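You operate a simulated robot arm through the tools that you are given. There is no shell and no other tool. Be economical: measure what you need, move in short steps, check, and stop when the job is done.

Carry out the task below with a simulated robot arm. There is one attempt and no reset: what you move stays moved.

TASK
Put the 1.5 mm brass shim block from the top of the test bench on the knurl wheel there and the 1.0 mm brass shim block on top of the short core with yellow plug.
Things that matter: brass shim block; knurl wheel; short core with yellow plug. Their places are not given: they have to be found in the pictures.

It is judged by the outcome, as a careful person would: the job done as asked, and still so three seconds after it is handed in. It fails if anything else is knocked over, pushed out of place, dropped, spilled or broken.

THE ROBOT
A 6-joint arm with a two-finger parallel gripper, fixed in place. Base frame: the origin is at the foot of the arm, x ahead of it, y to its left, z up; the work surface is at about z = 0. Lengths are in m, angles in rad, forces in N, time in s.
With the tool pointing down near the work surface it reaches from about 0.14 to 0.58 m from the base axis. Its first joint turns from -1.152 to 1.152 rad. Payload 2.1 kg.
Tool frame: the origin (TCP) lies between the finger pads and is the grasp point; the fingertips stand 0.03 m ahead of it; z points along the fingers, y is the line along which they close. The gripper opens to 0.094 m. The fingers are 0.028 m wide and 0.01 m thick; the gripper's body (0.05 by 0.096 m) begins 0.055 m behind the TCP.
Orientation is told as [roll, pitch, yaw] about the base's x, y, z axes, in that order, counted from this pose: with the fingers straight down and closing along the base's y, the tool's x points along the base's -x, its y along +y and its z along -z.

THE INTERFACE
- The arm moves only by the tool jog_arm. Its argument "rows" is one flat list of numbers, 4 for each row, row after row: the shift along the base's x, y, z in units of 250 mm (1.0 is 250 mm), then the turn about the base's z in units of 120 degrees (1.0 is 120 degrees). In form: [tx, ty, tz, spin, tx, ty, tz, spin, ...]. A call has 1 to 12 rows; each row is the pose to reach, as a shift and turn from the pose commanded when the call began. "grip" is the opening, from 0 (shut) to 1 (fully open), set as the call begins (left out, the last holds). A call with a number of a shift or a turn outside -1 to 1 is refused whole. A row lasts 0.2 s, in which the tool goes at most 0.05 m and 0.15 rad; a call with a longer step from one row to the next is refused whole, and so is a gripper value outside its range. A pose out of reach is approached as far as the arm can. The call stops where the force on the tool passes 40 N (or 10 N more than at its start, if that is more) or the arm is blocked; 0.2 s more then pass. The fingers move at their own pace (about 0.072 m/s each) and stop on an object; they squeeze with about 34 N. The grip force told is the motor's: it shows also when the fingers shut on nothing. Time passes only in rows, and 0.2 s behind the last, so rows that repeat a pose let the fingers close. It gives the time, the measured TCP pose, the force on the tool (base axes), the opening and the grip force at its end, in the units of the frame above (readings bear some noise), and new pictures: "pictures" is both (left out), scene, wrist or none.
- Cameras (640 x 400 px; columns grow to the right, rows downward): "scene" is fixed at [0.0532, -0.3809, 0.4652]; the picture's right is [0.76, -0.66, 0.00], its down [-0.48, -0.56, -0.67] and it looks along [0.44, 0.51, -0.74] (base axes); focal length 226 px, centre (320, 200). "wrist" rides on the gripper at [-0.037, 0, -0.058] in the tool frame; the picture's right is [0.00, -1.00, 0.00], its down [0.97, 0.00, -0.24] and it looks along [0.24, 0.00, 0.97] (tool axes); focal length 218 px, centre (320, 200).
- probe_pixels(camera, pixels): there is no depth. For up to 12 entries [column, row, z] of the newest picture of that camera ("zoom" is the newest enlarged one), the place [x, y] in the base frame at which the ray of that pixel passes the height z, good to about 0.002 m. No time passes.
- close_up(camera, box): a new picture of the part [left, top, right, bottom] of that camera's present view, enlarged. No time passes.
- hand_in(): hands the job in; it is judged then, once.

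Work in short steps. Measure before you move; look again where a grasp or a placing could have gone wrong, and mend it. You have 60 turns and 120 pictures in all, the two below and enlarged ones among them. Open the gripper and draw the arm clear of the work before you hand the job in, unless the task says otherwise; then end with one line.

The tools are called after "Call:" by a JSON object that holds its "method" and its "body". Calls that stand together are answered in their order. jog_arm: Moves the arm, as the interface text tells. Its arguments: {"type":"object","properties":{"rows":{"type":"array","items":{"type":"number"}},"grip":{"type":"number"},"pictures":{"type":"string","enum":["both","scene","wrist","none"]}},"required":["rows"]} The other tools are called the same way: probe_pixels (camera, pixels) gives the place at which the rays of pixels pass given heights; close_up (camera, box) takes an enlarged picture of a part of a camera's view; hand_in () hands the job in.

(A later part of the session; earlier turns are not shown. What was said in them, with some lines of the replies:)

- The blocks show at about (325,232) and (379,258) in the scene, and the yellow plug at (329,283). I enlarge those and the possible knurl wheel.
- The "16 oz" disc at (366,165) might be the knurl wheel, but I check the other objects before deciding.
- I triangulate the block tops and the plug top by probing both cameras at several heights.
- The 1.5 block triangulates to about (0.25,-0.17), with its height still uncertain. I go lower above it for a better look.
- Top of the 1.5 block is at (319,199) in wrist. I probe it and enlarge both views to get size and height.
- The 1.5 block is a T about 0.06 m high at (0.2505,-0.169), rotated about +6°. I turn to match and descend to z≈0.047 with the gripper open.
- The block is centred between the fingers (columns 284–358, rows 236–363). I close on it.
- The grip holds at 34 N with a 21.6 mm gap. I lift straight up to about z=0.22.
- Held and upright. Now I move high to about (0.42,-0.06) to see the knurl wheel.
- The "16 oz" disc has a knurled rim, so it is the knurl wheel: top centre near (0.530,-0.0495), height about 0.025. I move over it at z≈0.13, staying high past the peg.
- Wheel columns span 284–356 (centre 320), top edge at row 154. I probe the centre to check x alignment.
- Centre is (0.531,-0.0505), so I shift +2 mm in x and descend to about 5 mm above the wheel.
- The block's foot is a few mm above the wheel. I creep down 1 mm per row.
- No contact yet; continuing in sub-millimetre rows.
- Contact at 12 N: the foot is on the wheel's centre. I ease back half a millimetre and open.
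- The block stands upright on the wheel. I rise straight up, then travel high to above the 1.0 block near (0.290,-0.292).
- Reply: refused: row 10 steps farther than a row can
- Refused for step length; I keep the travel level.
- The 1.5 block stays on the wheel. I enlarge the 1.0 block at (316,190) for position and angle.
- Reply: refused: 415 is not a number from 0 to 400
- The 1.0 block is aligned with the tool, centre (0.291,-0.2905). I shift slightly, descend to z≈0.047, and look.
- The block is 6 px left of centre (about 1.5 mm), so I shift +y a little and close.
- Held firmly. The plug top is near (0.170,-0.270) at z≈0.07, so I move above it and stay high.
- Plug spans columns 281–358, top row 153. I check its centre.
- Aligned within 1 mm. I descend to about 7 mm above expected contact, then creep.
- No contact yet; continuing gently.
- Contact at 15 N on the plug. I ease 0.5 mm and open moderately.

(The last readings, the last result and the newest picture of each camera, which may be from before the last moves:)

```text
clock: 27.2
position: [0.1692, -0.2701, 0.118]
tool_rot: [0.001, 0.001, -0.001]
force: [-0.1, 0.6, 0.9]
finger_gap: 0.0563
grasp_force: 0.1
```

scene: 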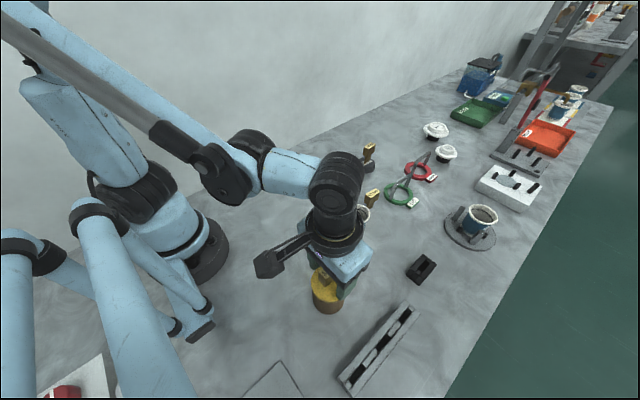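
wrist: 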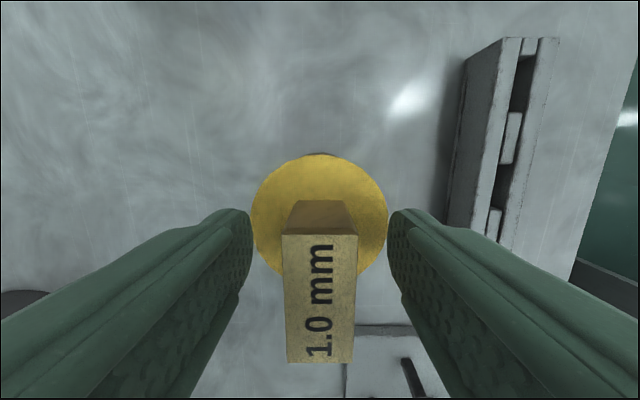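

The block stands on the plug and the fingers are clear. I rise straight up and then move aside to free the view.

Call:
{"method": "jog_arm", "body": {"rows": [0, 0, 0.08, 0, 0, 0, 0.2, 0, 0, 0, 0.36, 0, 0, 0, 0.52, 0, 0.1, 0.12, 0.52, 0, 0.2, 0.24, 0.52, 0, 0.3, 0.36, 0.52, 0, 0.4, 0.48, 0.52, 0, 0.4, 0.48, 0.52, 0]}}

Call:
{"method": "close_up", "body": {"camera": "scene", "box": [280, 220, 380, 320]}}

Call:
{"method": "close_up", "body": {"camera": "scene", "box": [330, 120, 450, 220]}}

```text
clock: 29.2
position: [0.2719, -0.1492, 0.2487]
tool_rot: [0.0, 0.0, -0.002]
force: [-0.2, 0.1, 0.9]
finger_gap: 0.0565
grasp_force: 0.0
```

scene: 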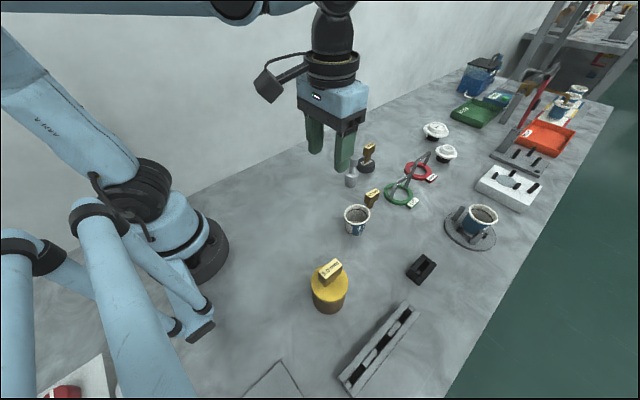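
wrist: 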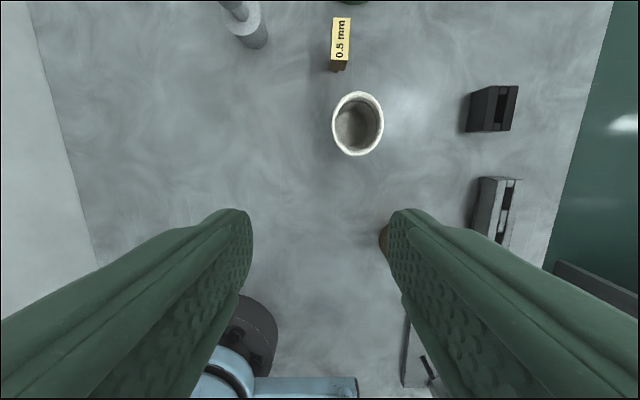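

```text
4.00 times, centred on (330, 270) of scene
```

zoom: 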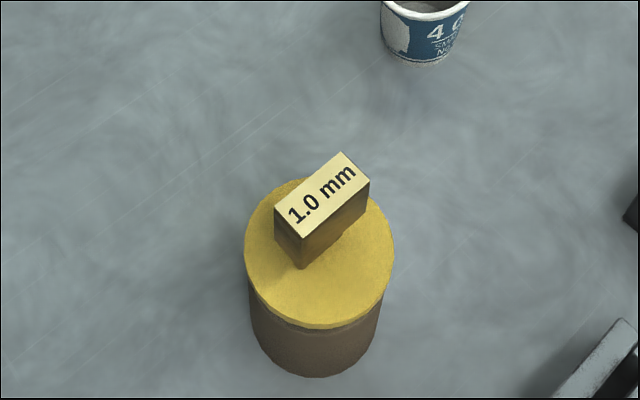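

```text
4.00 times, centred on (390, 170) of scene
```

zoom: 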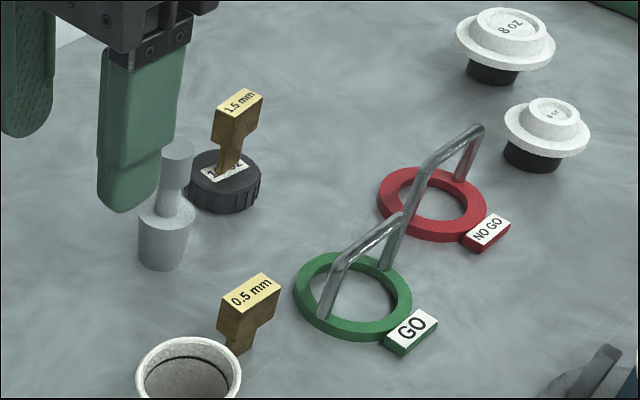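

Both blocks stand upright where asked, nothing else has moved, and the open gripper is clear of the work. I hand in.

Call:
{"method": "hand_in", "body": {}}

```text
The job is handed in.
```

The 1.5 mm brass shim block stands on the knurl wheel (I took this to be the black "16 oz" disc with the knurled rim), the 1.0 mm block stands on the short core with the yellow plug, and the job is handed in.
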